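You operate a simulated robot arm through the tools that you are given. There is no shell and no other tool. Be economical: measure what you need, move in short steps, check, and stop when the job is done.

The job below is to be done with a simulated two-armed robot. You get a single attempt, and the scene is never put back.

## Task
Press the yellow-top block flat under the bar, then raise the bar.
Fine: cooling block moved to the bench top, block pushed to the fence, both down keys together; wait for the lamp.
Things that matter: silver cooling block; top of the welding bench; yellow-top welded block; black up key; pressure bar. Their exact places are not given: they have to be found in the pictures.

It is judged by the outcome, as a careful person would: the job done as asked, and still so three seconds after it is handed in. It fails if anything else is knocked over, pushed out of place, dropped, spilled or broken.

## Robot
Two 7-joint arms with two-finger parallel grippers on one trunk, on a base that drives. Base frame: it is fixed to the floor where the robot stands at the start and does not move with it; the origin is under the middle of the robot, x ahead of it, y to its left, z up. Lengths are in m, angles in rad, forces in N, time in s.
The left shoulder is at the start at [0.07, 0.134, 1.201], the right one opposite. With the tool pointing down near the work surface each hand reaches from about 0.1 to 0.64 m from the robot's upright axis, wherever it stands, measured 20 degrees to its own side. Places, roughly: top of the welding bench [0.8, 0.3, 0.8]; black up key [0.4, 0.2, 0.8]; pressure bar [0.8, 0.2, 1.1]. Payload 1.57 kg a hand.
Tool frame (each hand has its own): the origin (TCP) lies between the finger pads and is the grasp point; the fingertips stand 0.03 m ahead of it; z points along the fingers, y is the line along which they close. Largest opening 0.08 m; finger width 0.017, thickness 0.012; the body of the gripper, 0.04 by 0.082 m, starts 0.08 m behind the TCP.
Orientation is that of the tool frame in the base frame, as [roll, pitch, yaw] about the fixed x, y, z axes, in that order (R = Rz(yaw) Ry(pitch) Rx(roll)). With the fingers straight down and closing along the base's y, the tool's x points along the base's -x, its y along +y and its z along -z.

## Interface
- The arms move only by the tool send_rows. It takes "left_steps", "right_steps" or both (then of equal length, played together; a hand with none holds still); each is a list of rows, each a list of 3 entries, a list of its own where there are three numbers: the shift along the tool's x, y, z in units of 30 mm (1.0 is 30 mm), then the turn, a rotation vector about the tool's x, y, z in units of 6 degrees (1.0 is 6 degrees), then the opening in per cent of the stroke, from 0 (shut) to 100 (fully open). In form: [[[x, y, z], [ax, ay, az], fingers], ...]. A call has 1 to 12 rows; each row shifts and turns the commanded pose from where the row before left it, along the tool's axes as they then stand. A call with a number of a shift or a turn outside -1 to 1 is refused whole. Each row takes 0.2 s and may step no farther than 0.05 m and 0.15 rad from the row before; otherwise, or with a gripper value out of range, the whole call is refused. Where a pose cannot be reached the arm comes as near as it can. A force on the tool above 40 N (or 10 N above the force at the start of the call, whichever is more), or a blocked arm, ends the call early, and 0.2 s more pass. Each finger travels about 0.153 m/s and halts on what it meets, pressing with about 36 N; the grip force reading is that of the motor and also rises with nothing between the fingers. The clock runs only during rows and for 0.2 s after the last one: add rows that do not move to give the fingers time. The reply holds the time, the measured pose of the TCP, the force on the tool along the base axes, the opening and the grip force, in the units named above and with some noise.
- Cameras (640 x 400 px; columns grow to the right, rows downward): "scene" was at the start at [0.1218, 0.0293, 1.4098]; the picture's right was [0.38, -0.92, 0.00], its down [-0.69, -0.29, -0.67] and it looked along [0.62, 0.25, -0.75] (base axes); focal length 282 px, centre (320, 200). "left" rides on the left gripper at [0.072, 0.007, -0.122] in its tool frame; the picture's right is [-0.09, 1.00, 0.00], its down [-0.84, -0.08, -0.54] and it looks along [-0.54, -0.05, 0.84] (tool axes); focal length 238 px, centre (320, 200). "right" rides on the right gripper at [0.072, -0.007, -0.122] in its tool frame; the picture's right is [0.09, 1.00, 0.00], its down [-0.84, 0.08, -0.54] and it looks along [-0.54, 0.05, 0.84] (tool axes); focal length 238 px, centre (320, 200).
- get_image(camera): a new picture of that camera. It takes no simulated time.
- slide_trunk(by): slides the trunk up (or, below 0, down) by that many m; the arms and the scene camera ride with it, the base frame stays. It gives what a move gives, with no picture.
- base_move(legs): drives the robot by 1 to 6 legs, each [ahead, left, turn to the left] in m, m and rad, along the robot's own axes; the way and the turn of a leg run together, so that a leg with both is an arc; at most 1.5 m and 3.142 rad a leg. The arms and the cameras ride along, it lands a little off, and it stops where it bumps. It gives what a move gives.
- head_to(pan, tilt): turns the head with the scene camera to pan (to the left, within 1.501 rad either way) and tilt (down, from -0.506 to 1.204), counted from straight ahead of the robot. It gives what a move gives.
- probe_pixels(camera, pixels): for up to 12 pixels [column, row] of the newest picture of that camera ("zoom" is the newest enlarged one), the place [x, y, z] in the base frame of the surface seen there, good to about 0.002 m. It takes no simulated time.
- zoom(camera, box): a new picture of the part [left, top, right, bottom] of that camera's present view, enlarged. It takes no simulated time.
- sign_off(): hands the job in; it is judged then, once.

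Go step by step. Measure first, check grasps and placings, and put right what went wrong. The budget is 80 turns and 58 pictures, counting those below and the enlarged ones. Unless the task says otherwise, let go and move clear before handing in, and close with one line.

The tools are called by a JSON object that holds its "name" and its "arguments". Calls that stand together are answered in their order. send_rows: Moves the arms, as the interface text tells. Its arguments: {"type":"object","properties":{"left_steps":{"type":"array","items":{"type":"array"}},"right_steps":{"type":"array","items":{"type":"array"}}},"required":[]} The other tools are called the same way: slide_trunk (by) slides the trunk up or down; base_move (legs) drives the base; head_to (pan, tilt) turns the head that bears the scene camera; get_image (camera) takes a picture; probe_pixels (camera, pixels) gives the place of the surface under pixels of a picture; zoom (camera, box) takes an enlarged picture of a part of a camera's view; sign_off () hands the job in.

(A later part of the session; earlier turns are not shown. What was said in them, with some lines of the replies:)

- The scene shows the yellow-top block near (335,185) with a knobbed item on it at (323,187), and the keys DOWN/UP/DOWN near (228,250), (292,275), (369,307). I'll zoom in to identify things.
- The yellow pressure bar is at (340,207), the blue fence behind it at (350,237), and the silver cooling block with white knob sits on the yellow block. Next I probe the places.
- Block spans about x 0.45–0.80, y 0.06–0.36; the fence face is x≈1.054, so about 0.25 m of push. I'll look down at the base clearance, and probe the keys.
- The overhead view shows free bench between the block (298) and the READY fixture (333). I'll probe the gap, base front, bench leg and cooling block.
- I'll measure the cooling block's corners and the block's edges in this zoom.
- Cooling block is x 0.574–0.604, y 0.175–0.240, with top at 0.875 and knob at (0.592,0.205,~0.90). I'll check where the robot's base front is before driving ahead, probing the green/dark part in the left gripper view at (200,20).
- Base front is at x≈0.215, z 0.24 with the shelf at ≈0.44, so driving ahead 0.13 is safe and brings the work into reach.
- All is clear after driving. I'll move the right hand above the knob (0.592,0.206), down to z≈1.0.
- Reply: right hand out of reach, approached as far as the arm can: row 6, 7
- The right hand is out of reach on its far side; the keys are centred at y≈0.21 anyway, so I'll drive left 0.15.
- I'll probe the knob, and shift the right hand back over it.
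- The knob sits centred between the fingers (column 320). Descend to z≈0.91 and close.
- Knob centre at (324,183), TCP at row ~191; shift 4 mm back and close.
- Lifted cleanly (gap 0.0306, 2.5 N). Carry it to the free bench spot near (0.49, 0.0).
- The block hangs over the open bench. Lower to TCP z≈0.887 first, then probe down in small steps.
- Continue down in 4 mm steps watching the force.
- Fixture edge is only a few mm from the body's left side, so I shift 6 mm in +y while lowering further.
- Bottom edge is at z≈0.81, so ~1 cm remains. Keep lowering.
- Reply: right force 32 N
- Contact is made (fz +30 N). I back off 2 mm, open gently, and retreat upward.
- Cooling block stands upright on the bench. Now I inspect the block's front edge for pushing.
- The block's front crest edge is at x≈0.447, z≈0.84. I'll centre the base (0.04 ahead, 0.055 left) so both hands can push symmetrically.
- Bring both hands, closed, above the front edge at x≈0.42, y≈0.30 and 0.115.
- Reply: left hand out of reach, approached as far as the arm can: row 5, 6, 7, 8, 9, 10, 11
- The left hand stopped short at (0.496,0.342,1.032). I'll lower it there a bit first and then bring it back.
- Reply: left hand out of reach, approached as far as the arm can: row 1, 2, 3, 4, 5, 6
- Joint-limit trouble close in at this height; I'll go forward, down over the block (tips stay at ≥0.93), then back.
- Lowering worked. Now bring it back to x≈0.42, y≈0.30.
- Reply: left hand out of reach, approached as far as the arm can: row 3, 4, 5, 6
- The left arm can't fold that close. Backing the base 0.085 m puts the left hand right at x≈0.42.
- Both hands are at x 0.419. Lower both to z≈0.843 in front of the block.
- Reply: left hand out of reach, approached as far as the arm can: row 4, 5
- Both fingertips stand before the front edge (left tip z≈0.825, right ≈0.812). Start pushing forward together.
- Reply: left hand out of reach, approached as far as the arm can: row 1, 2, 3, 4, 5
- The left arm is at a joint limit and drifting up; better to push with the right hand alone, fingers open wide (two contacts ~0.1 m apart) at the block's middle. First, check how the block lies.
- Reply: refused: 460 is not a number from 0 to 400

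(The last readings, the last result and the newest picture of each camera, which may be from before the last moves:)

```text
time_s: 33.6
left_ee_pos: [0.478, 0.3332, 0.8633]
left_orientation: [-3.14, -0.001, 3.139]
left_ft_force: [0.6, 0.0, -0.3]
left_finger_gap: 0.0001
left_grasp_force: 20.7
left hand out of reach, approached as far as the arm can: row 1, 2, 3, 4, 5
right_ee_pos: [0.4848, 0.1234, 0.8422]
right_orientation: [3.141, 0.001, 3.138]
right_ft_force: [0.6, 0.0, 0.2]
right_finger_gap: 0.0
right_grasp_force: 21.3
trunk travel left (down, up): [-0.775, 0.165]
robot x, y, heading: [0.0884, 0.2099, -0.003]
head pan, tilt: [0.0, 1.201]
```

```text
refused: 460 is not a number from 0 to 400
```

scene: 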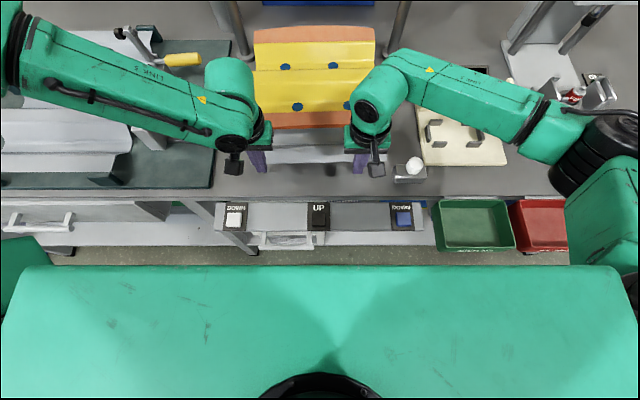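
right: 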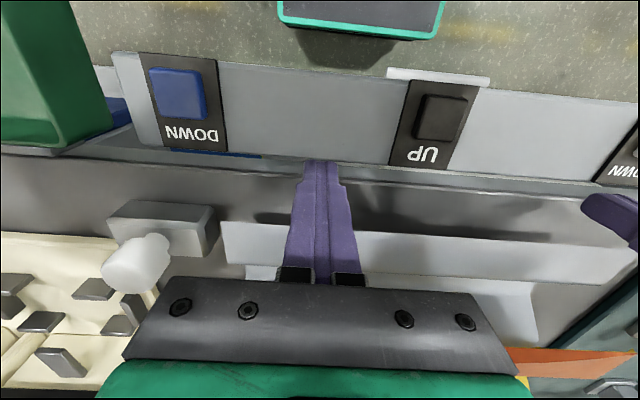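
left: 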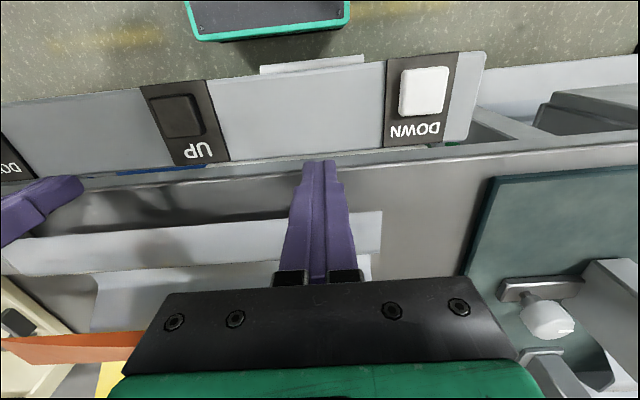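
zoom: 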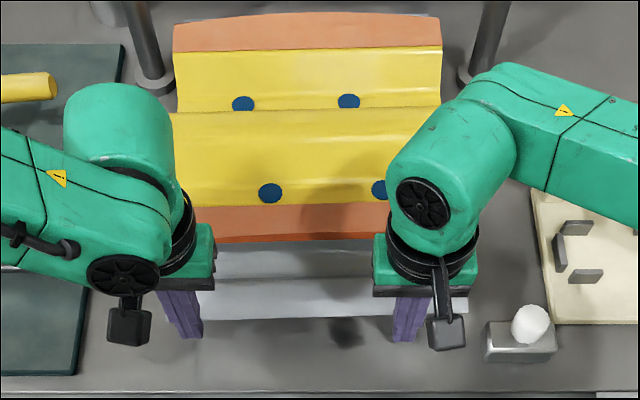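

The block has moved forward, with a slight turn. I'll probe its edges.

{"name": "probe_pixels", "arguments": {"camera": "zoom", "pixels": [[225, 305], [460, 300], [222, 237], [370, 232], [175, 47], [440, 42], [250, 316], [380, 313], [172, 80], [443, 80]]}}

```text
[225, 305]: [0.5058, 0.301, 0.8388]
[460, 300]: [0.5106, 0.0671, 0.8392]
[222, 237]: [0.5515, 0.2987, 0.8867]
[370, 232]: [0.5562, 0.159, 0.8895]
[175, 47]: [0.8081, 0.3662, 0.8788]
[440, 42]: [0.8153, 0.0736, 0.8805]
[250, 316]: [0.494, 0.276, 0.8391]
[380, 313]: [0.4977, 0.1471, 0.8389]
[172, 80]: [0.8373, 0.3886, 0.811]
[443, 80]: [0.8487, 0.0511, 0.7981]
```

Block turned ~1.5° (right side ahead), front edge now x≈0.49. Retract the left hand up and out; back the right hand off slightly.

{"name": "send_rows", "arguments": {"left_steps": [[[0.5, 0, 0], [0, 0, 0], 0], [[0, 0, -0.9], [0, 0, 0], 0], [[0, 0, -0.9], [0, 0, 0], 0], [[0, 0, -0.9], [0, 0, 0], 0], [[0, 0, -0.9], [0, 0, 0], 0], [[0, 0.6, -0.8], [0, 0, 0], 0], [[0, 0.9, -0.8], [0, 0, 0], 0], [[0, 0.9, -0.8], [0, 0, 0], 0], [[0, 0.9, 0], [0, 0, 0], 0], [[0, 0.9, 0], [0, 0, 0], 0], [[0, 0.9, 0], [0, 0, 0], 0], [[0, 0.9, 0], [0, 0, 0], 0]], "right_steps": [[[0.6, 0, 0], [0, 0, 0], 0], [[0.4, 0, 0], [0, 0, 0], 0], [[0, 0, 0], [0, 0, 0], 0], [[0, 0, 0], [0, 0, 0], 50], [[0, 0, 0], [0, 0, 0], 100], [[0, 0.5, 0], [0, 0, 0], 100], [[0, 0.5, 0], [0, 0, 0], 100], [[0, 0.8, 0], [0, 0, 0], 100], [[0, 0.8, 0], [0, 0, 0], 100], [[0, 0.7, 0], [0, 0, 0], 100], [[0, 0, 0], [0, 0, 0], 100], [[0, 0, 0], [0, 0, 0], 100]]}}

{"name": "get_image", "arguments": {"camera": "right"}}

```text
time_s: 36.2
left_ee_pos: [0.4632, 0.518, 1.0422]
left_orientation: [-3.141, -0.003, 3.138]
left_ft_force: [0.3, 0.3, 0.5]
left_finger_gap: 0.0
left_grasp_force: 21.5
right_ee_pos: [0.4562, 0.2235, 0.8419]
right_orientation: [-3.141, 0.0, 3.139]
right_ft_force: [0.2, 0.0, -0.3]
right_finger_gap: 0.08
right_grasp_force: 0.1
trunk travel left (down, up): [-0.775, 0.165]
robot x, y, heading: [0.0883, 0.2116, -0.001]
head pan, tilt: [0.0, 1.201]
```

```text
28 pictures are left
```

right: 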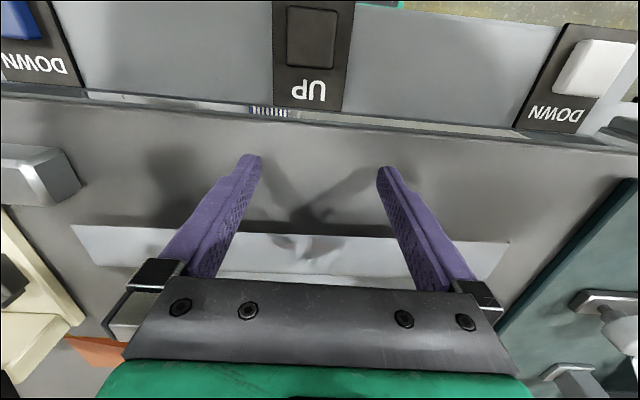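

Push forward from the middle with open fingers, with a slight −y drift to recentre the block between the posts.

{"name": "send_rows", "arguments": {"right_steps": [[[-0.5, 0, 0], [0, 0, 0], 100], [[-0.3, 0, 0], [0, 0, 0], 100], [[-0.3, -0.04, 0], [0, 0, 0], 100], [[-0.3, -0.04, 0], [0, 0, 0], 100], [[-0.3, -0.05, 0], [0, 0, 0], 100], [[-0.3, -0.05, 0], [0, 0, 0], 100], [[-0.3, -0.05, 0], [0, 0, 0], 100], [[0, 0, 0], [0, 0, 0], 100]]}}

{"name": "head_to", "arguments": {"pan": 0.0, "tilt": 0.9}}

{"name": "get_image", "arguments": {"camera": "scene"}}

```text
time_s: 38.0
left_ee_pos: [0.4639, 0.5175, 1.0434]
left_orientation: [3.139, -0.002, 3.138]
left_ft_force: [-0.2, 0.1, -0.1]
left_finger_gap: 0.0
left_grasp_force: 21.1
right_ee_pos: [0.5235, 0.2154, 0.8418]
right_orientation: [3.14, 0.0, 3.139]
right_ft_force: [-2.3, 0.2, 1.1]
right_finger_gap: 0.08
right_grasp_force: 0.2
trunk travel left (down, up): [-0.775, 0.165]
robot x, y, heading: [0.0874, 0.2093, 0.001]
head pan, tilt: [0.0, 1.201]
```

```text
time_s: 38.8
left_ee_pos: [0.4633, 0.5163, 1.0436]
left_orientation: [3.141, -0.002, 3.136]
left_ft_force: [-0.1, 0.2, 0.3]
left_finger_gap: 0.0002
left_grasp_force: 20.9
right_ee_pos: [0.5232, 0.2137, 0.8415]
right_orientation: [3.139, 0.001, 3.137]
right_ft_force: [-1.6, 0.1, 0.9]
right_finger_gap: 0.08
right_grasp_force: 0.1
trunk travel left (down, up): [-0.775, 0.165]
robot x, y, heading: [0.0862, 0.2101, -0.001]
head pan, tilt: [0.0, 0.901]
```

```text
27 pictures are left
```

scene: 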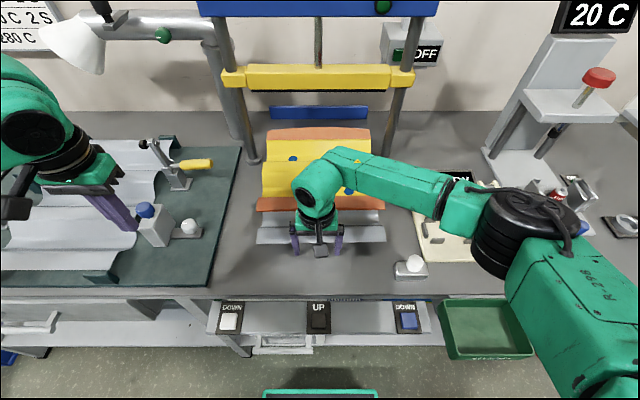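

Pushing works well. Check block alignment versus posts.

{"name": "probe_pixels", "arguments": {"camera": "scene", "pixels": [[262, 232], [380, 230], [262, 203], [275, 132], [362, 130], [250, 158], [387, 158], [264, 195], [370, 190], [266, 140]]}}

{"name": "zoom", "arguments": {"camera": "scene", "box": [220, 80, 420, 260]}}

```text
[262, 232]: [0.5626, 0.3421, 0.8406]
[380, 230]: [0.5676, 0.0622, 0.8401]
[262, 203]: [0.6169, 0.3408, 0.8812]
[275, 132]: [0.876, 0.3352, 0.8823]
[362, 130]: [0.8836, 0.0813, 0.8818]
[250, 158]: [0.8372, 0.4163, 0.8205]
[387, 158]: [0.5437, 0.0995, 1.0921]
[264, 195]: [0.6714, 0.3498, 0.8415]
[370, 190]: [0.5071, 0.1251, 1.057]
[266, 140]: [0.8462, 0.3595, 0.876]
```

```text
2.22 times, centred on (320, 170) of scene
```

zoom: 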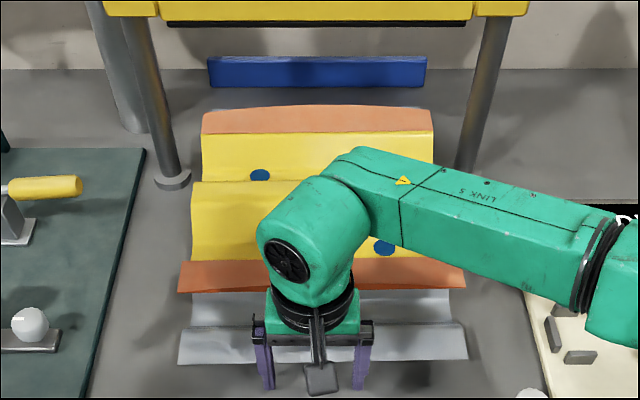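

Block is now centred (y 0.063–0.36) and nearly straight. Keep pushing.

{"name": "send_rows", "arguments": {"right_steps": [[[-0.3, 0, 0], [0, 0, 0], 100], [[-0.3, 0, 0], [0, 0, 0], 100], [[-0.3, 0, 0], [0, 0, 0], 100], [[-0.3, 0, 0], [0, 0, 0], 100], [[-0.3, 0, 0], [0, 0, 0], 100], [[-0.3, 0, 0], [0, 0, 0], 100], [[-0.3, 0, 0], [0, 0, 0], 100], [[-0.3, 0, 0], [0, 0, 0], 100], [[0, 0, 0], [0, 0, 0], 100]]}}

{"name": "zoom", "arguments": {"camera": "scene", "box": [220, 80, 420, 260]}}

{"name": "probe_pixels", "arguments": {"camera": "zoom", "pixels": [[210, 80], [420, 80], [220, 120], [410, 120], [205, 160], [430, 160], [310, 93], [310, 97], [310, 101]]}}

```text
time_s: 40.8
left_ee_pos: [0.4632, 0.5163, 1.0437]
left_orientation: [3.14, -0.005, 3.139]
left_ft_force: [-0.6, 0.9, 0.8]
left_finger_gap: 0.0002
left_grasp_force: 21.2
right_ee_pos: [0.5955, 0.2138, 0.8432]
right_orientation: [3.141, 0.002, 3.137]
right_ft_force: [-1.5, 0.3, 0.8]
right_finger_gap: 0.0796
right_grasp_force: 0.0
trunk travel left (down, up): [-0.775, 0.165]
robot x, y, heading: [0.0867, 0.2101, 0.0]
head pan, tilt: [0.0, 0.901]
```

```text
2.22 times, centred on (320, 170) of scene
```

zoom: 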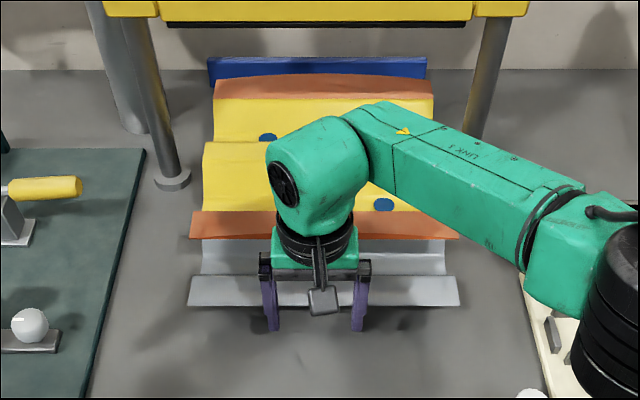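

```text
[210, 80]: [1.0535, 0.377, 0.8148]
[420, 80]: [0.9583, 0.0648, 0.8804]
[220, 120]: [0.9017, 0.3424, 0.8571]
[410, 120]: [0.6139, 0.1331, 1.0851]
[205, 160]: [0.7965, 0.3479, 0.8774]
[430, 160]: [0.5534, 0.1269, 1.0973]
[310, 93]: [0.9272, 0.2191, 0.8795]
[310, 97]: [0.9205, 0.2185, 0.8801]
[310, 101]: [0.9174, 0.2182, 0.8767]
```

Block's still free; approach the fence in smaller steps until the force rises.

{"name": "send_rows", "arguments": {"right_steps": [[[-0.2, 0, 0], [0, 0, 0], 100], [[-0.2, 0, 0], [0, 0, 0], 100], [[-0.2, 0, 0], [0, 0, 0], 100], [[-0.2, 0, 0], [0, 0, 0], 100], [[-0.2, 0, 0], [0, 0, 0], 100], [[0, 0, 0], [0, 0, 0], 100]]}}

{"name": "zoom", "arguments": {"camera": "scene", "box": [220, 80, 420, 260]}}

{"name": "probe_pixels", "arguments": {"camera": "zoom", "pixels": [[220, 78], [310, 65], [310, 70], [310, 74], [420, 76], [430, 82], [215, 85], [225, 275], [430, 270]]}}

```text
time_s: 42.2
left_ee_pos: [0.4624, 0.5158, 1.044]
left_orientation: [3.139, -0.003, 3.137]
left_ft_force: [0.3, -0.1, -0.8]
left_finger_gap: 0.0
left_grasp_force: 20.6
right_ee_pos: [0.6234, 0.2122, 0.8431]
right_orientation: [-3.139, 0.0, -3.141]
right_ft_force: [-8.8, -0.6, -1.2]
right_finger_gap: 0.0799
right_grasp_force: 0.0
trunk travel left (down, up): [-0.775, 0.165]
robot x, y, heading: [0.0863, 0.2098, 0.003]
head pan, tilt: [0.0, 0.901]
```

```text
2.22 times, centred on (320, 170) of scene
```

zoom: 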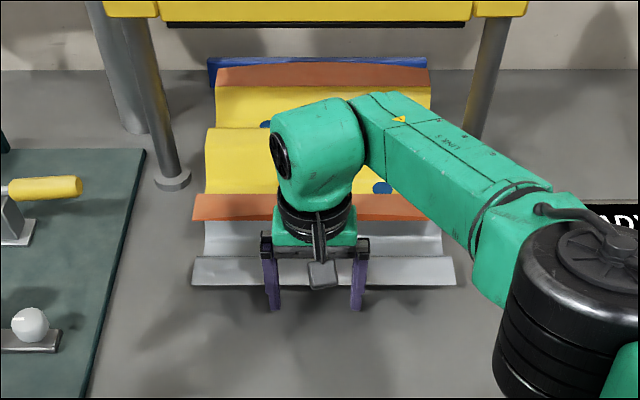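

```text
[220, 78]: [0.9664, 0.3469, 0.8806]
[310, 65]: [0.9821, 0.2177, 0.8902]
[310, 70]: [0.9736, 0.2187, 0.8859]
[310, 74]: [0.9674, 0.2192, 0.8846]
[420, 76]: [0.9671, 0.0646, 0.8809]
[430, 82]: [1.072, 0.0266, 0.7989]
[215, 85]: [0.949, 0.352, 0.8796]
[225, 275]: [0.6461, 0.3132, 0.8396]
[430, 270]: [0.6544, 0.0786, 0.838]
```

Force has risen to ~9 N: first contact with the fence. Press a little more to seat it square.

{"name": "send_rows", "arguments": {"right_steps": [[[-0.12, 0, 0], [0, 0, 0], 100], [[-0.12, 0, 0], [0, 0, 0], 100], [[-0.12, 0, 0], [0, 0, 0], 100], [[0, 0, 0], [0, 0, 0], 100]]}}

{"name": "zoom", "arguments": {"camera": "scene", "box": [240, 90, 400, 210]}}

{"name": "probe_pixels", "arguments": {"camera": "zoom", "pixels": [[230, 70], [480, 70], [190, 275], [480, 262], [360, 55]]}}

```text
time_s: 43.2
left_ee_pos: [0.4563, 0.516, 1.0464]
left_orientation: [3.14, 0.005, 3.138]
left_ft_force: [-0.8, 0.2, 0.9]
left_finger_gap: 0.0001
left_grasp_force: 21.7
right_ee_pos: [0.624, 0.2121, 0.8457]
right_orientation: [3.14, -0.004, 3.14]
right_ft_force: [-38.7, -3.7, -3.5]
right_finger_gap: 0.0785
right_grasp_force: 0.1
right hand out of reach, approached as far as the arm can: row 3
trunk travel left (down, up): [-0.775, 0.165]
robot x, y, heading: [0.0821, 0.2092, 0.001]
head pan, tilt: [0.0, 0.901]
```

```text
3.33 times, centred on (320, 150) of scene
```

zoom: 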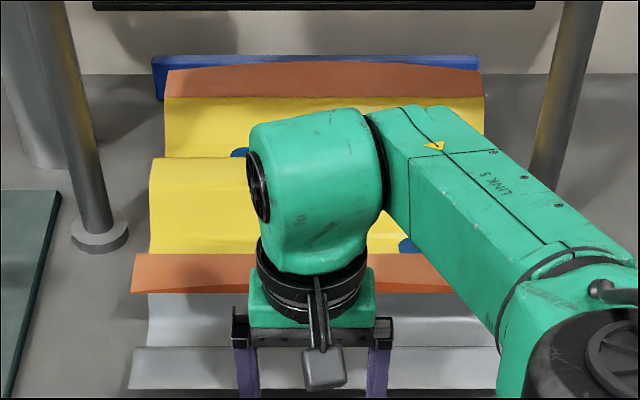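

```text
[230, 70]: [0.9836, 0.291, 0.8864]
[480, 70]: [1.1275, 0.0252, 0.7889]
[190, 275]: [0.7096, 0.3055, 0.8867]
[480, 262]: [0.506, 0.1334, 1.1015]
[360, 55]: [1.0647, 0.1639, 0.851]
```

Nearly 39 N reached without further motion: the block is seated at the fence. Back off, lift, and look.

{"name": "send_rows", "arguments": {"right_steps": [[[0.3, 0, 0], [0, 0, 0], 100], [[0.8, 0, 0], [0, 0, 0], 100], [[0.9, 0, 0], [0, 0, 0], 100], [[0.9, 0, 0], [0, 0, 0], 60], [[0.9, 0, -0.6], [0, 0, 0], 0], [[0.3, 0, -0.9], [0, 0, 0], 0], [[0, -0.3, -0.9], [0, 0, 0], 0], [[0, -0.9, -0.9], [0, 0, 0], 0], [[0, -0.9, -0.9], [0, 0, 0], 0], [[0, -0.9, -0.5], [0, 0, 0], 0], [[0, -0.9, 0], [0, 0, 0], 0], [[0, 0, 0], [0, 0, 0], 0]]}}

{"name": "get_image", "arguments": {"camera": "scene"}}

```text
time_s: 45.8
left_ee_pos: [0.464, 0.5175, 1.0439]
left_orientation: [-3.141, -0.004, 3.138]
left_ft_force: [0.1, -0.4, 0.7]
left_finger_gap: 0.0001
left_grasp_force: 21.4
right_ee_pos: [0.5096, 0.0968, 0.9821]
right_orientation: [-3.141, 0.001, 3.14]
right_ft_force: [-0.5, 0.3, 0.9]
right_finger_gap: 0.0001
right_grasp_force: 21.5
trunk travel left (down, up): [-0.775, 0.165]
robot x, y, heading: [0.087, 0.2105, -0.0]
head pan, tilt: [0.0, 0.901]
```

```text
22 pictures are left
```

scene: 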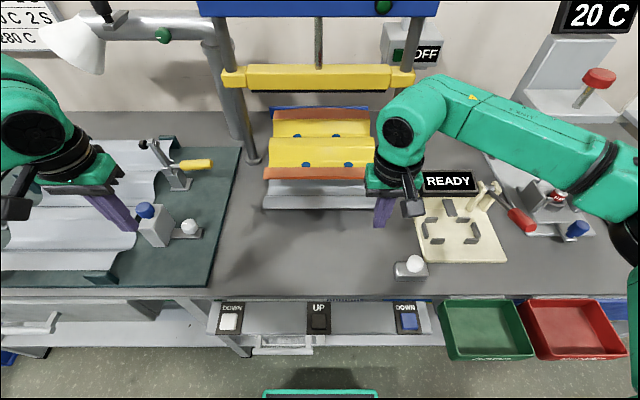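

The block lies under the bar at the fence. I'll zoom to verify squareness and the gap.

{"name": "zoom", "arguments": {"camera": "scene", "box": [240, 90, 400, 220]}}

{"name": "probe_pixels", "arguments": {"camera": "zoom", "pixels": [[100, 383], [500, 383], [150, 85], [500, 85], [320, 72], [320, 66], [320, 62], [170, 66], [100, 345], [130, 340]]}}

```text
3.08 times, centred on (320, 155) of scene
```

zoom: 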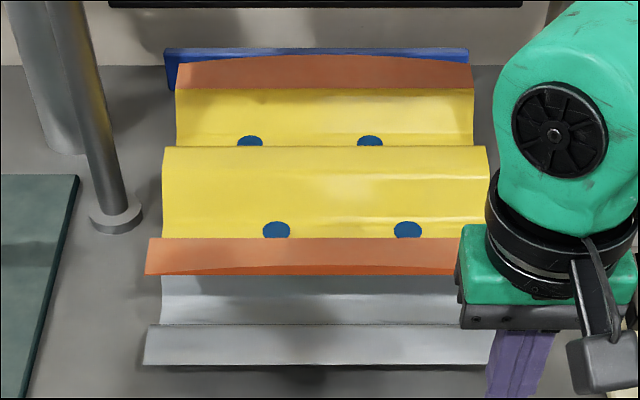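

```text
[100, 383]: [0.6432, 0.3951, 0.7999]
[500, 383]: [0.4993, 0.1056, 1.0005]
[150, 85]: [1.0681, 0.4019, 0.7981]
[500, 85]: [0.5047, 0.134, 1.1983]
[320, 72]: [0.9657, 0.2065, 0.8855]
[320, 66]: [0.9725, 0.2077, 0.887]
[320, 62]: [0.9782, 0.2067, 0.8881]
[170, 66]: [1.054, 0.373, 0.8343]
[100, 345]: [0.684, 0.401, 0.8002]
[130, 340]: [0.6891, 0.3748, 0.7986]
```

The block sits square against the fence. Now back the base 0.09 m so both hands reach the keys comfortably.

{"name": "base_move", "arguments": {"legs": [[-0.09, 0.0, 0]]}}

```text
time_s: 46.9
left_ee_pos: [0.3735, 0.5181, 1.0429]
left_orientation: [3.139, -0.005, -3.14]
left_ft_force: [-0.5, -0.3, -0.5]
left_finger_gap: 0.0
left_grasp_force: 21.8
right_ee_pos: [0.4196, 0.0972, 0.9809]
right_orientation: [3.139, -0.002, 3.14]
right_ft_force: [-0.2, 0.2, -0.2]
right_finger_gap: 0.0
right_grasp_force: 21.2
trunk travel left (down, up): [-0.775, 0.165]
robot x, y, heading: [-0.0009, 0.2079, -0.001]
head pan, tilt: [0.0, 0.901]
```

Move both hands above their keys (white at (0.378,0.399), blue at (0.380,0.0235)), down to z≈0.86.

{"name": "send_rows", "arguments": {"left_steps": [[[-0.03, -0.8, 0], [0, 0, 0], 0], [[-0.03, -0.8, 0.3], [0, 0, 0], 0], [[-0.03, -0.8, 0.6], [0, 0, 0], 0], [[-0.03, -0.8, 0.8], [0, 0, 0], 0], [[0, -0.77, 0.8], [0, 0, 0], 0], [[0, 0, 0.9], [0, 0, 0], 0], [[0, 0, 0.9], [0, 0, 0], 0], [[0, 0, 0.9], [0, 0, 0], 0], [[0, 0, 0.9], [0, 0, 0], 0], [[0, 0, 0], [0, 0, 0], 0]], "right_steps": [[[0.3, -0.5, 0], [0, 0, 0], 0], [[0.3, -0.5, 0], [0, 0, 0], 0], [[0.3, -0.5, 0], [0, 0, 0], 0], [[0.3, -0.5, 0], [0, 0, 0], 0], [[0.12, -0.45, 0], [0, 0, 0], 0], [[0, 0, 0.8], [0, 0, 0], 0], [[0, 0, 0.8], [0, 0, 0], 0], [[0, 0, 0.8], [0, 0, 0], 0], [[0, 0, 0.8], [0, 0, 0], 0], [[0, 0, 0.8], [0, 0, 0], 0]]}}

{"name": "get_image", "arguments": {"camera": "right"}}

{"name": "get_image", "arguments": {"camera": "left"}}

```text
time_s: 49.1
left_ee_pos: [0.3751, 0.3972, 0.8621]
left_orientation: [3.138, -0.003, -3.14]
left_ft_force: [0.2, 0.5, -0.6]
left_finger_gap: 0.0
left_grasp_force: 21.7
right_ee_pos: [0.379, 0.023, 0.8614]
right_orientation: [3.14, 0.002, 3.141]
right_ft_force: [0.3, -0.3, 0.2]
right_finger_gap: 0.0
right_grasp_force: 21.3
trunk travel left (down, up): [-0.775, 0.165]
robot x, y, heading: [-0.0022, 0.211, 0.006]
head pan, tilt: [0.0, 0.901]
```

```text
20 pictures are left
```

right: 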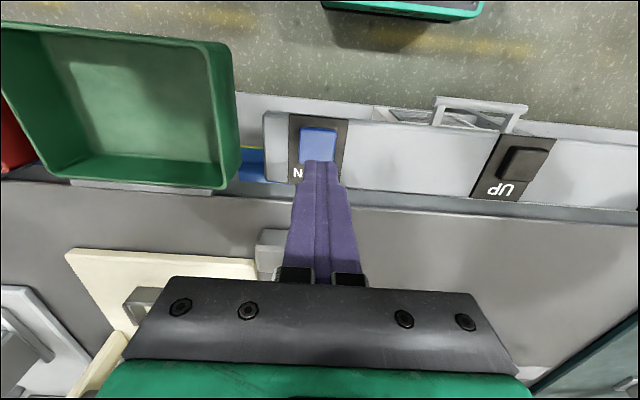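

```text
19 pictures are left
```

left: 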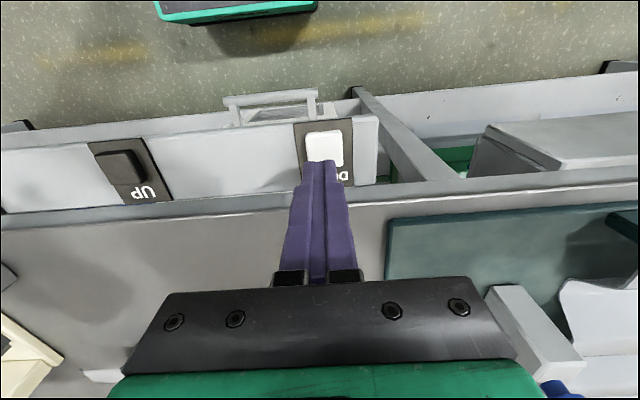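

Both fingertips are over their keys. Descend to just above them (z≈0.82).

{"name": "send_rows", "arguments": {"left_steps": [[[-0.1, 0.05, 0.7], [0, 0, 0], 0], [[0, 0, 0.65], [0, 0, 0], 0], [[0, 0, 0], [0, 0, 0], 0]], "right_steps": [[[0, 0, 0.7], [0, 0, 0], 0], [[0, 0, 0.65], [0, 0, 0], 0], [[0, 0, 0], [0, 0, 0], 0]]}}

{"name": "head_to", "arguments": {"pan": 0.0, "tilt": 0.6}}

{"name": "get_image", "arguments": {"camera": "scene"}}

```text
time_s: 49.9
left_ee_pos: [0.3777, 0.3989, 0.8207]
left_orientation: [3.141, -0.001, -3.141]
left_ft_force: [-0.2, 0.0, 0.4]
left_finger_gap: 0.0003
left_grasp_force: 21.5
right_ee_pos: [0.3802, 0.0235, 0.8204]
right_orientation: [3.14, 0.0, 3.141]
right_ft_force: [0.6, -0.4, -0.3]
right_finger_gap: 0.0001
right_grasp_force: 21.9
trunk travel left (down, up): [-0.775, 0.165]
robot x, y, heading: [-0.0031, 0.2093, -0.001]
head pan, tilt: [0.0, 0.901]
```

```text
time_s: 50.7
left_ee_pos: [0.3769, 0.3995, 0.8208]
left_orientation: [3.141, -0.005, -3.141]
left_ft_force: [0.0, -0.1, 0.1]
left_finger_gap: 0.0001
left_grasp_force: 21.4
right_ee_pos: [0.3803, 0.0233, 0.8207]
right_orientation: [3.141, 0.001, 3.141]
right_ft_force: [-0.3, 0.2, -0.2]
right_finger_gap: 0.0002
right_grasp_force: 21.4
trunk travel left (down, up): [-0.775, 0.165]
robot x, y, heading: [-0.0032, 0.2105, 0.001]
head pan, tilt: [0.0, 0.6]
```

```text
18 pictures are left
```

scene: 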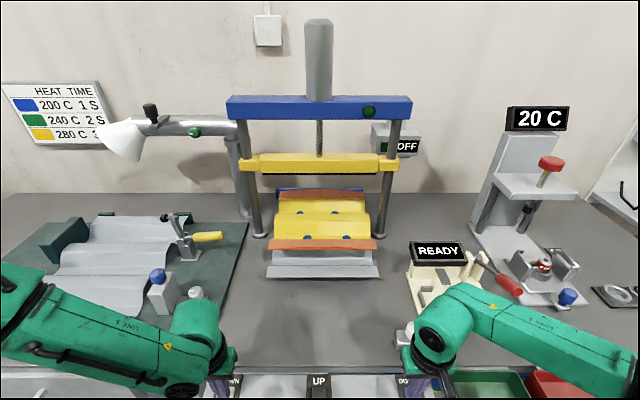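

Good view: lamp at (368,112) is dark, bar up. Now press both keys together and hold.

{"name": "send_rows", "arguments": {"left_steps": [[[0, 0, 0.3], [0, 0, 0], 0], [[0, 0, 0.1], [0, 0, 0], 0], [[0, 0, 0], [0, 0, 0], 0], [[0, 0, 0], [0, 0, 0], 0], [[0, 0, 0], [0, 0, 0], 0]], "right_steps": [[[0, 0, 0.3], [0, 0, 0], 0], [[0, 0, 0.1], [0, 0, 0], 0], [[0, 0, 0], [0, 0, 0], 0], [[0, 0, 0], [0, 0, 0], 0], [[0, 0, 0], [0, 0, 0], 0]]}}

{"name": "zoom", "arguments": {"camera": "scene", "box": [200, 70, 440, 290]}}

```text
time_s: 51.9
left_ee_pos: [0.3766, 0.4015, 0.8111]
left_orientation: [3.141, 0.001, 3.141]
left_ft_force: [1.1, -4.2, 10.6]
left_finger_gap: 0.0
left_grasp_force: 21.3
right_ee_pos: [0.3786, 0.0239, 0.8089]
right_orientation: [3.139, 0.005, 3.14]
right_ft_force: [6.8, 0.5, 19.4]
right_finger_gap: 0.0
right_grasp_force: 20.8
trunk travel left (down, up): [-0.775, 0.165]
robot x, y, heading: [-0.0009, 0.207, -0.001]
head pan, tilt: [0.0, 0.6]
```

```text
1.82 times, centred on (320, 180) of scene
```

zoom: 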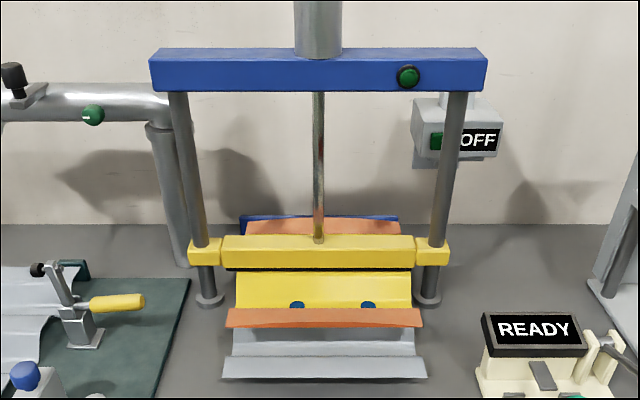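

The bar is descending and almost on the block. Keep holding both keys.

{"name": "send_rows", "arguments": {"left_steps": [[[0, 0, 0.05], [0, 0, 0], 0], [[0, 0, 0], [0, 0, 0], 0], [[0, 0, 0], [0, 0, 0], 0], [[0, 0, 0], [0, 0, 0], 0]], "right_steps": [[[0, 0, 0], [0, 0, 0], 0], [[0, 0, 0], [0, 0, 0], 0], [[0, 0, 0], [0, 0, 0], 0], [[0, 0, 0], [0, 0, 0], 0]]}}

{"name": "zoom", "arguments": {"camera": "scene", "box": [200, 70, 440, 290]}}

```text
time_s: 52.9
left_ee_pos: [0.377, 0.402, 0.8123]
left_orientation: [3.139, 0.0, -3.141]
left_ft_force: [3.5, -3.7, 13.4]
left_finger_gap: 0.0
left_grasp_force: 21.4
left hand out of reach, approached as far as the arm can: row 1
right_ee_pos: [0.3786, 0.0242, 0.8084]
right_orientation: [3.141, 0.004, 3.141]
right_ft_force: [9.8, -0.2, 23.5]
right_finger_gap: 0.0
right_grasp_force: 21.1
trunk travel left (down, up): [-0.775, 0.165]
robot x, y, heading: [-0.004, 0.2095, -0.006]
head pan, tilt: [0.0, 0.6]
```

```text
1.82 times, centred on (320, 180) of scene
```

zoom: 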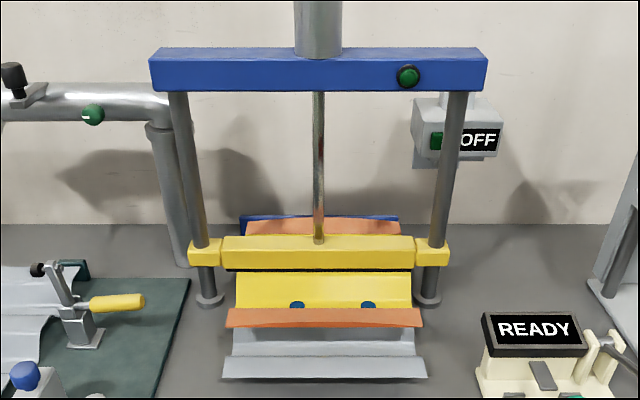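

The bar sits where it was; I'll probe its height to see whether it rests on the block, and hold on a bit longer.

{"name": "probe_pixels", "arguments": {"camera": "zoom", "pixels": [[318, 242], [318, 260], [318, 269], [318, 275], [240, 268], [400, 268], [408, 77]]}}

{"name": "send_rows", "arguments": {"left_steps": [[[0, 0, 0], [0, 0, 0], 0], [[0, 0, 0], [0, 0, 0], 0], [[0, 0, 0], [0, 0, 0], 0], [[0, 0, 0], [0, 0, 0], 0], [[0, 0, 0], [0, 0, 0], 0]], "right_steps": [[[0, 0, 0], [0, 0, 0], 0], [[0, 0, 0], [0, 0, 0], 0], [[0, 0, 0], [0, 0, 0], 0], [[0, 0, 0], [0, 0, 0], 0], [[0, 0, 0], [0, 0, 0], 0]]}}

{"name": "zoom", "arguments": {"camera": "scene", "box": [200, 70, 440, 290]}}

```text
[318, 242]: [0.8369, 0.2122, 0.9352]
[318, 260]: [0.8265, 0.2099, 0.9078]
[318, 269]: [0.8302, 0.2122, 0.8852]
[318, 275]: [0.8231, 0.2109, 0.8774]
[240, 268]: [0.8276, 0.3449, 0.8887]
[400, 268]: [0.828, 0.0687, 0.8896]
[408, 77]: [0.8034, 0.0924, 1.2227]
```

```text
time_s: 54.1
left_ee_pos: [0.3768, 0.4019, 0.8104]
left_orientation: [3.141, 0.0, 3.141]
left_ft_force: [4.6, -3.7, 13.3]
left_finger_gap: 0.0
left_grasp_force: 21.8
right_ee_pos: [0.3785, 0.0234, 0.8085]
right_orientation: [3.139, 0.004, 3.14]
right_ft_force: [9.5, -0.6, 23.3]
right_finger_gap: 0.0
right_grasp_force: 20.7
trunk travel left (down, up): [-0.775, 0.165]
robot x, y, heading: [-0.0059, 0.2099, 0.0]
head pan, tilt: [0.0, 0.6]
```

```text
1.82 times, centred on (320, 180) of scene
```

zoom: 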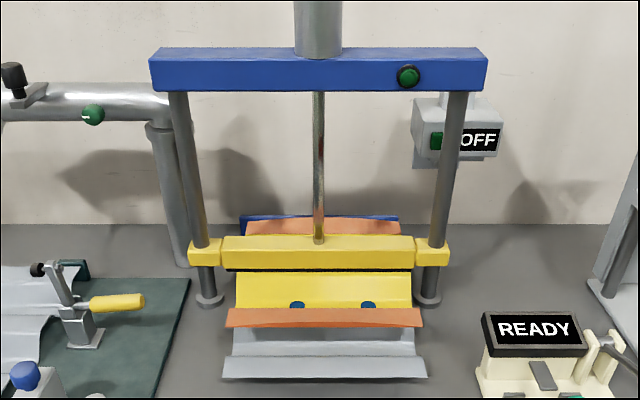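

The bar rests on the block (bottom z≈0.885), lamp still dark. Keep holding longer.

{"name": "send_rows", "arguments": {"left_steps": [[[0, 0, 0], [0, 0, 0], 0], [[0, 0, 0], [0, 0, 0], 0], [[0, 0, 0], [0, 0, 0], 0], [[0, 0, 0], [0, 0, 0], 0], [[0, 0, 0], [0, 0, 0], 0], [[0, 0, 0], [0, 0, 0], 0], [[0, 0, 0], [0, 0, 0], 0], [[0, 0, 0], [0, 0, 0], 0]], "right_steps": [[[0, 0, 0], [0, 0, 0], 0], [[0, 0, 0], [0, 0, 0], 0], [[0, 0, 0], [0, 0, 0], 0], [[0, 0, 0], [0, 0, 0], 0], [[0, 0, 0], [0, 0, 0], 0], [[0, 0, 0], [0, 0, 0], 0], [[0, 0, 0], [0, 0, 0], 0], [[0, 0, 0], [0, 0, 0], 0]]}}

{"name": "zoom", "arguments": {"camera": "scene", "box": [200, 70, 440, 290]}}

```text
time_s: 55.9
left_ee_pos: [0.3766, 0.402, 0.8109]
left_orientation: [3.139, -0.001, 3.141]
left_ft_force: [4.7, -1.7, 12.2]
left_finger_gap: 0.0002
left_grasp_force: 21.1
right_ee_pos: [0.3777, 0.0236, 0.8087]
right_orientation: [3.14, 0.001, 3.14]
right_ft_force: [8.1, -0.9, 24.0]
right_finger_gap: 0.0
right_grasp_force: 21.6
trunk travel left (down, up): [-0.775, 0.165]
robot x, y, heading: [-0.0025, 0.2095, -0.002]
head pan, tilt: [0.0, 0.6]
```

```text
1.82 times, centred on (320, 180) of scene
```

zoom: 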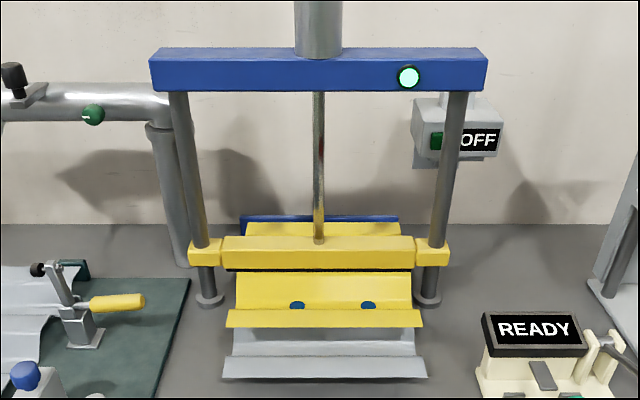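

Lamp at (408,77) is lit and the block is flat. Release both keys, then carry the right hand over the UP key.

{"name": "send_rows", "arguments": {"left_steps": [[[0, 0, -0.6], [0, 0, 0], 0], [[0, 0, -0.9], [0, 0, 0], 0], [[0, 0, -0.9], [0, 0, 0], 0], [[0, 0, -0.9], [0, 0, 0], 0], [[0, 0.7, -0.9], [0, 0, 0], 0], [[0, 0.7, 0], [0, 0, 0], 0], [[0, 0.7, 0], [0, 0, 0], 0], [[0, 0, 0], [0, 0, 0], 0], [[0, 0, 0], [0, 0, 0], 0], [[0, 0, 0], [0, 0, 0], 0], [[0, 0, 0], [0, 0, 0], 0]], "right_steps": [[[0, 0, -0.6], [0, 0, 0], 0], [[0, 0, -0.9], [0, 0, 0], 0], [[0, 0.79, 0], [0, 0, 0], 0], [[0, 0.79, 0], [0, 0, 0], 0], [[0, 0.79, 0], [0, 0, 0], 0], [[0, 0.79, 0], [0, 0, 0], 0], [[0, 0.79, 0], [0, 0, 0], 0], [[0, 0.79, 0], [0, 0, 0], 0], [[0, 0.79, 0], [0, 0, 0], 0], [[-0.03, 0.7, 0], [0, 0, 0], 0], [[0, 0, 0], [0, 0, 0], 0]]}}

{"name": "get_image", "arguments": {"camera": "right"}}

```text
time_s: 58.3
left_ee_pos: [0.3785, 0.4648, 0.9352]
left_orientation: [3.139, -0.001, 3.14]
left_ft_force: [0.0, -0.5, -0.5]
left_finger_gap: 0.0001
left_grasp_force: 20.9
right_ee_pos: [0.3782, 0.2105, 0.8546]
right_orientation: [3.14, 0.002, 3.141]
right_ft_force: [-0.7, 0.7, 0.1]
right_finger_gap: 0.0
right_grasp_force: 20.8
trunk travel left (down, up): [-0.775, 0.165]
robot x, y, heading: [-0.0022, 0.2078, 0.002]
head pan, tilt: [0.0, 0.6]
```

```text
13 pictures are left
```

right: 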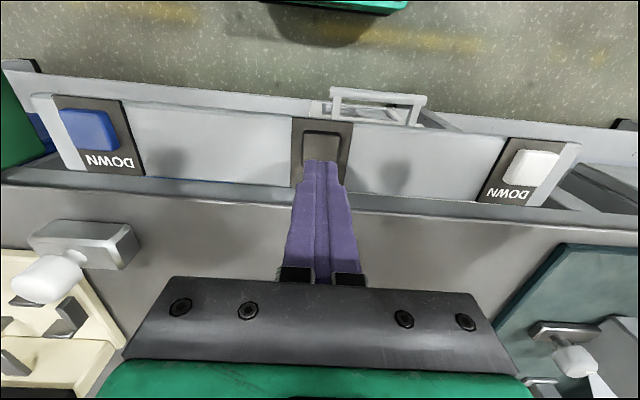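

The right hand is over the UP key. Press it and hold.

{"name": "send_rows", "arguments": {"right_steps": [[[0, 0, 0.6], [0, 0, 0], 0], [[0, 0, 0.55], [0, 0, 0], 0], [[0, 0, 0.3], [0, 0, 0], 0], [[0, 0, 0.08], [0, 0, 0], 0], [[0, 0, 0], [0, 0, 0], 0], [[0, 0, 0], [0, 0, 0], 0], [[0, 0, 0], [0, 0, 0], 0], [[0, 0, 0], [0, 0, 0], 0], [[0, 0, 0], [0, 0, 0], 0], [[0, 0, 0], [0, 0, 0], 0]]}}

{"name": "get_image", "arguments": {"camera": "scene"}}

```text
time_s: 60.5
left_ee_pos: [0.3771, 0.465, 0.9362]
left_orientation: [3.14, 0.0, -3.141]
left_ft_force: [-0.3, -0.8, 0.0]
left_finger_gap: 0.0
left_grasp_force: 21.1
right_ee_pos: [0.3799, 0.2107, 0.8089]
right_orientation: [3.139, 0.005, -3.141]
right_ft_force: [4.8, -3.1, 21.1]
right_finger_gap: 0.0
right_grasp_force: 21.5
trunk travel left (down, up): [-0.775, 0.165]
robot x, y, heading: [-0.0015, 0.208, 0.002]
head pan, tilt: [0.0, 0.6]
```

```text
12 pictures are left
```

scene: 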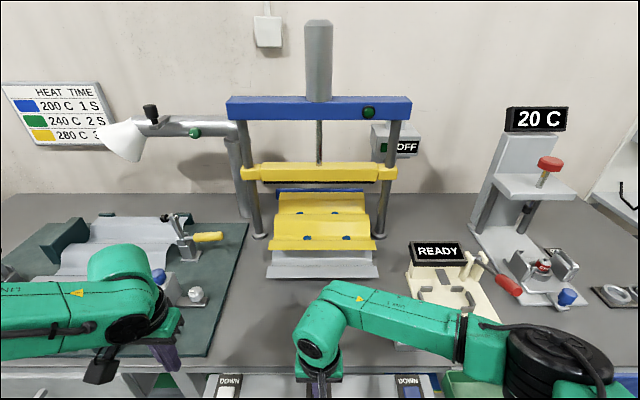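

The bar has risen nearly to its start (row 172 vs 163 before). Hold on a bit more.

{"name": "send_rows", "arguments": {"right_steps": [[[0, 0, 0], [0, 0, 0], 0], [[0, 0, 0], [0, 0, 0], 0], [[0, 0, 0], [0, 0, 0], 0], [[0, 0, 0], [0, 0, 0], 0], [[0, 0, 0], [0, 0, 0], 0], [[0, 0, 0], [0, 0, 0], 0]]}}

{"name": "zoom", "arguments": {"camera": "scene", "box": [200, 70, 440, 290]}}

{"name": "probe_pixels", "arguments": {"camera": "zoom", "pixels": [[318, 175], [320, 225], [250, 225], [390, 225], [320, 317], [240, 317], [410, 317]]}}

```text
time_s: 61.9
left_ee_pos: [0.3765, 0.4658, 0.9357]
left_orientation: [3.139, -0.001, -3.139]
left_ft_force: [-0.3, 1.2, 0.3]
left_finger_gap: 0.0
left_grasp_force: 21.6
right_ee_pos: [0.3792, 0.2093, 0.8092]
right_orientation: [3.14, 0.002, -3.141]
right_ft_force: [6.7, -2.7, 22.3]
right_finger_gap: 0.0001
right_grasp_force: 21.2
trunk travel left (down, up): [-0.775, 0.165]
robot x, y, heading: [-0.0014, 0.2071, 0.001]
head pan, tilt: [0.0, 0.6]
```

```text
1.82 times, centred on (320, 180) of scene
```

zoom: 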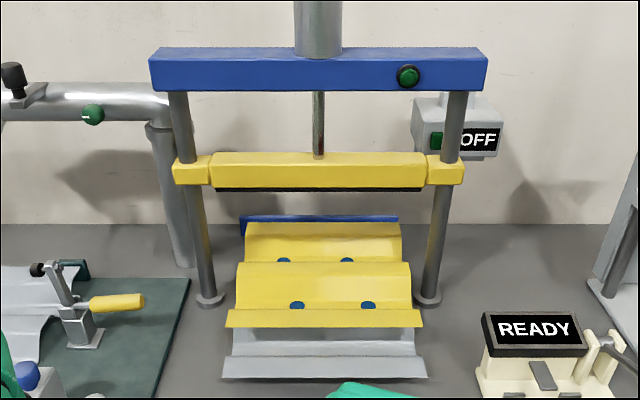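

```text
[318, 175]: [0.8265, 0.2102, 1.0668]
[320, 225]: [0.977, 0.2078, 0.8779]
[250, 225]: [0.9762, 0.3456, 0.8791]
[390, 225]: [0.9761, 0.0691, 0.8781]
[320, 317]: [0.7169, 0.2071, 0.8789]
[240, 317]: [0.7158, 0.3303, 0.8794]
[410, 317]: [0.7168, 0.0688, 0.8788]
```

The bar is fully up and the block is flat (z≈0.879 throughout) and still at the fence. Release the UP key and lift clear.

{"name": "send_rows", "arguments": {"right_steps": [[[0, 0, -0.6], [0, 0, 0], 0], [[0, 0, -0.9], [0, 0, 0], 0], [[0, 0, -0.9], [0, 0, 0], 0], [[0, 0, -0.9], [0, 0, 0], 0], [[0, 0, -0.9], [0, 0, 0], 0], [[0, 0, 0], [0, 0, 0], 0]]}}

{"name": "head_to", "arguments": {"pan": 0.0, "tilt": 0.75}}

{"name": "get_image", "arguments": {"camera": "scene"}}

{"name": "get_image", "arguments": {"camera": "right"}}

```text
time_s: 63.3
left_ee_pos: [0.3783, 0.465, 0.9352]
left_orientation: [3.139, -0.004, -3.141]
left_ft_force: [0.4, -1.2, 0.6]
left_finger_gap: 0.0001
left_grasp_force: 21.1
right_ee_pos: [0.3809, 0.2094, 0.9341]
right_orientation: [3.139, 0.0, -3.141]
right_ft_force: [0.4, 0.1, 0.1]
right_finger_gap: 0.0
right_grasp_force: 21.0
trunk travel left (down, up): [-0.775, 0.165]
robot x, y, heading: [-0.0073, 0.207, -0.001]
head pan, tilt: [0.0, 0.6]
```

```text
time_s: 64.0
left_ee_pos: [0.3785, 0.4645, 0.9355]
left_orientation: [3.139, -0.004, 3.141]
left_ft_force: [0.6, 0.3, -0.4]
left_finger_gap: 0.0
left_grasp_force: 21.6
right_ee_pos: [0.3823, 0.2105, 0.9355]
right_orientation: [3.139, 0.0, -3.141]
right_ft_force: [0.3, -0.2, 0.2]
right_finger_gap: 0.0
right_grasp_force: 21.1
trunk travel left (down, up): [-0.775, 0.165]
robot x, y, heading: [-0.0, 0.2084, 0.0]
head pan, tilt: [0.0, 0.75]
```

```text
10 pictures are left
```

scene: 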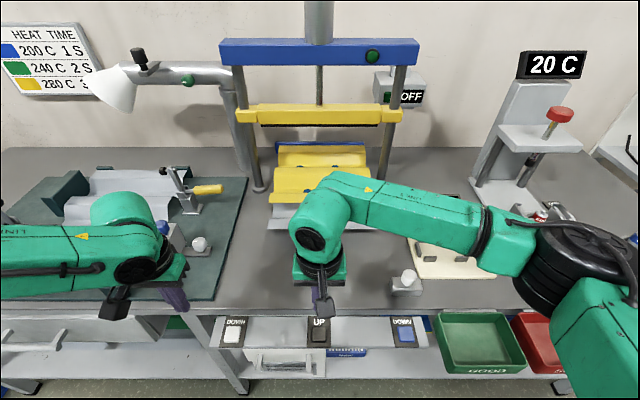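

```text
9 pictures are left
```

right: 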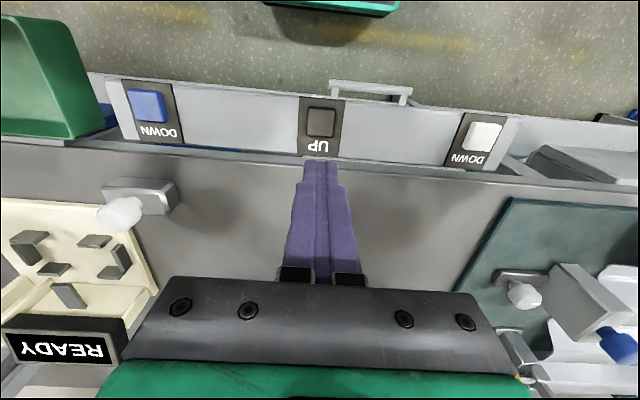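

The bar is up, the block flat, the cooling block stands on the bench, both hands are clear and nothing else has moved. I'm handing in.

{"name": "sign_off", "arguments": {}}

```text
The job is handed in.
```

The yellow-top block was pressed flat at the fence until the lamp lit, and the bar is back up; the cooling block stands upright on the bench top.
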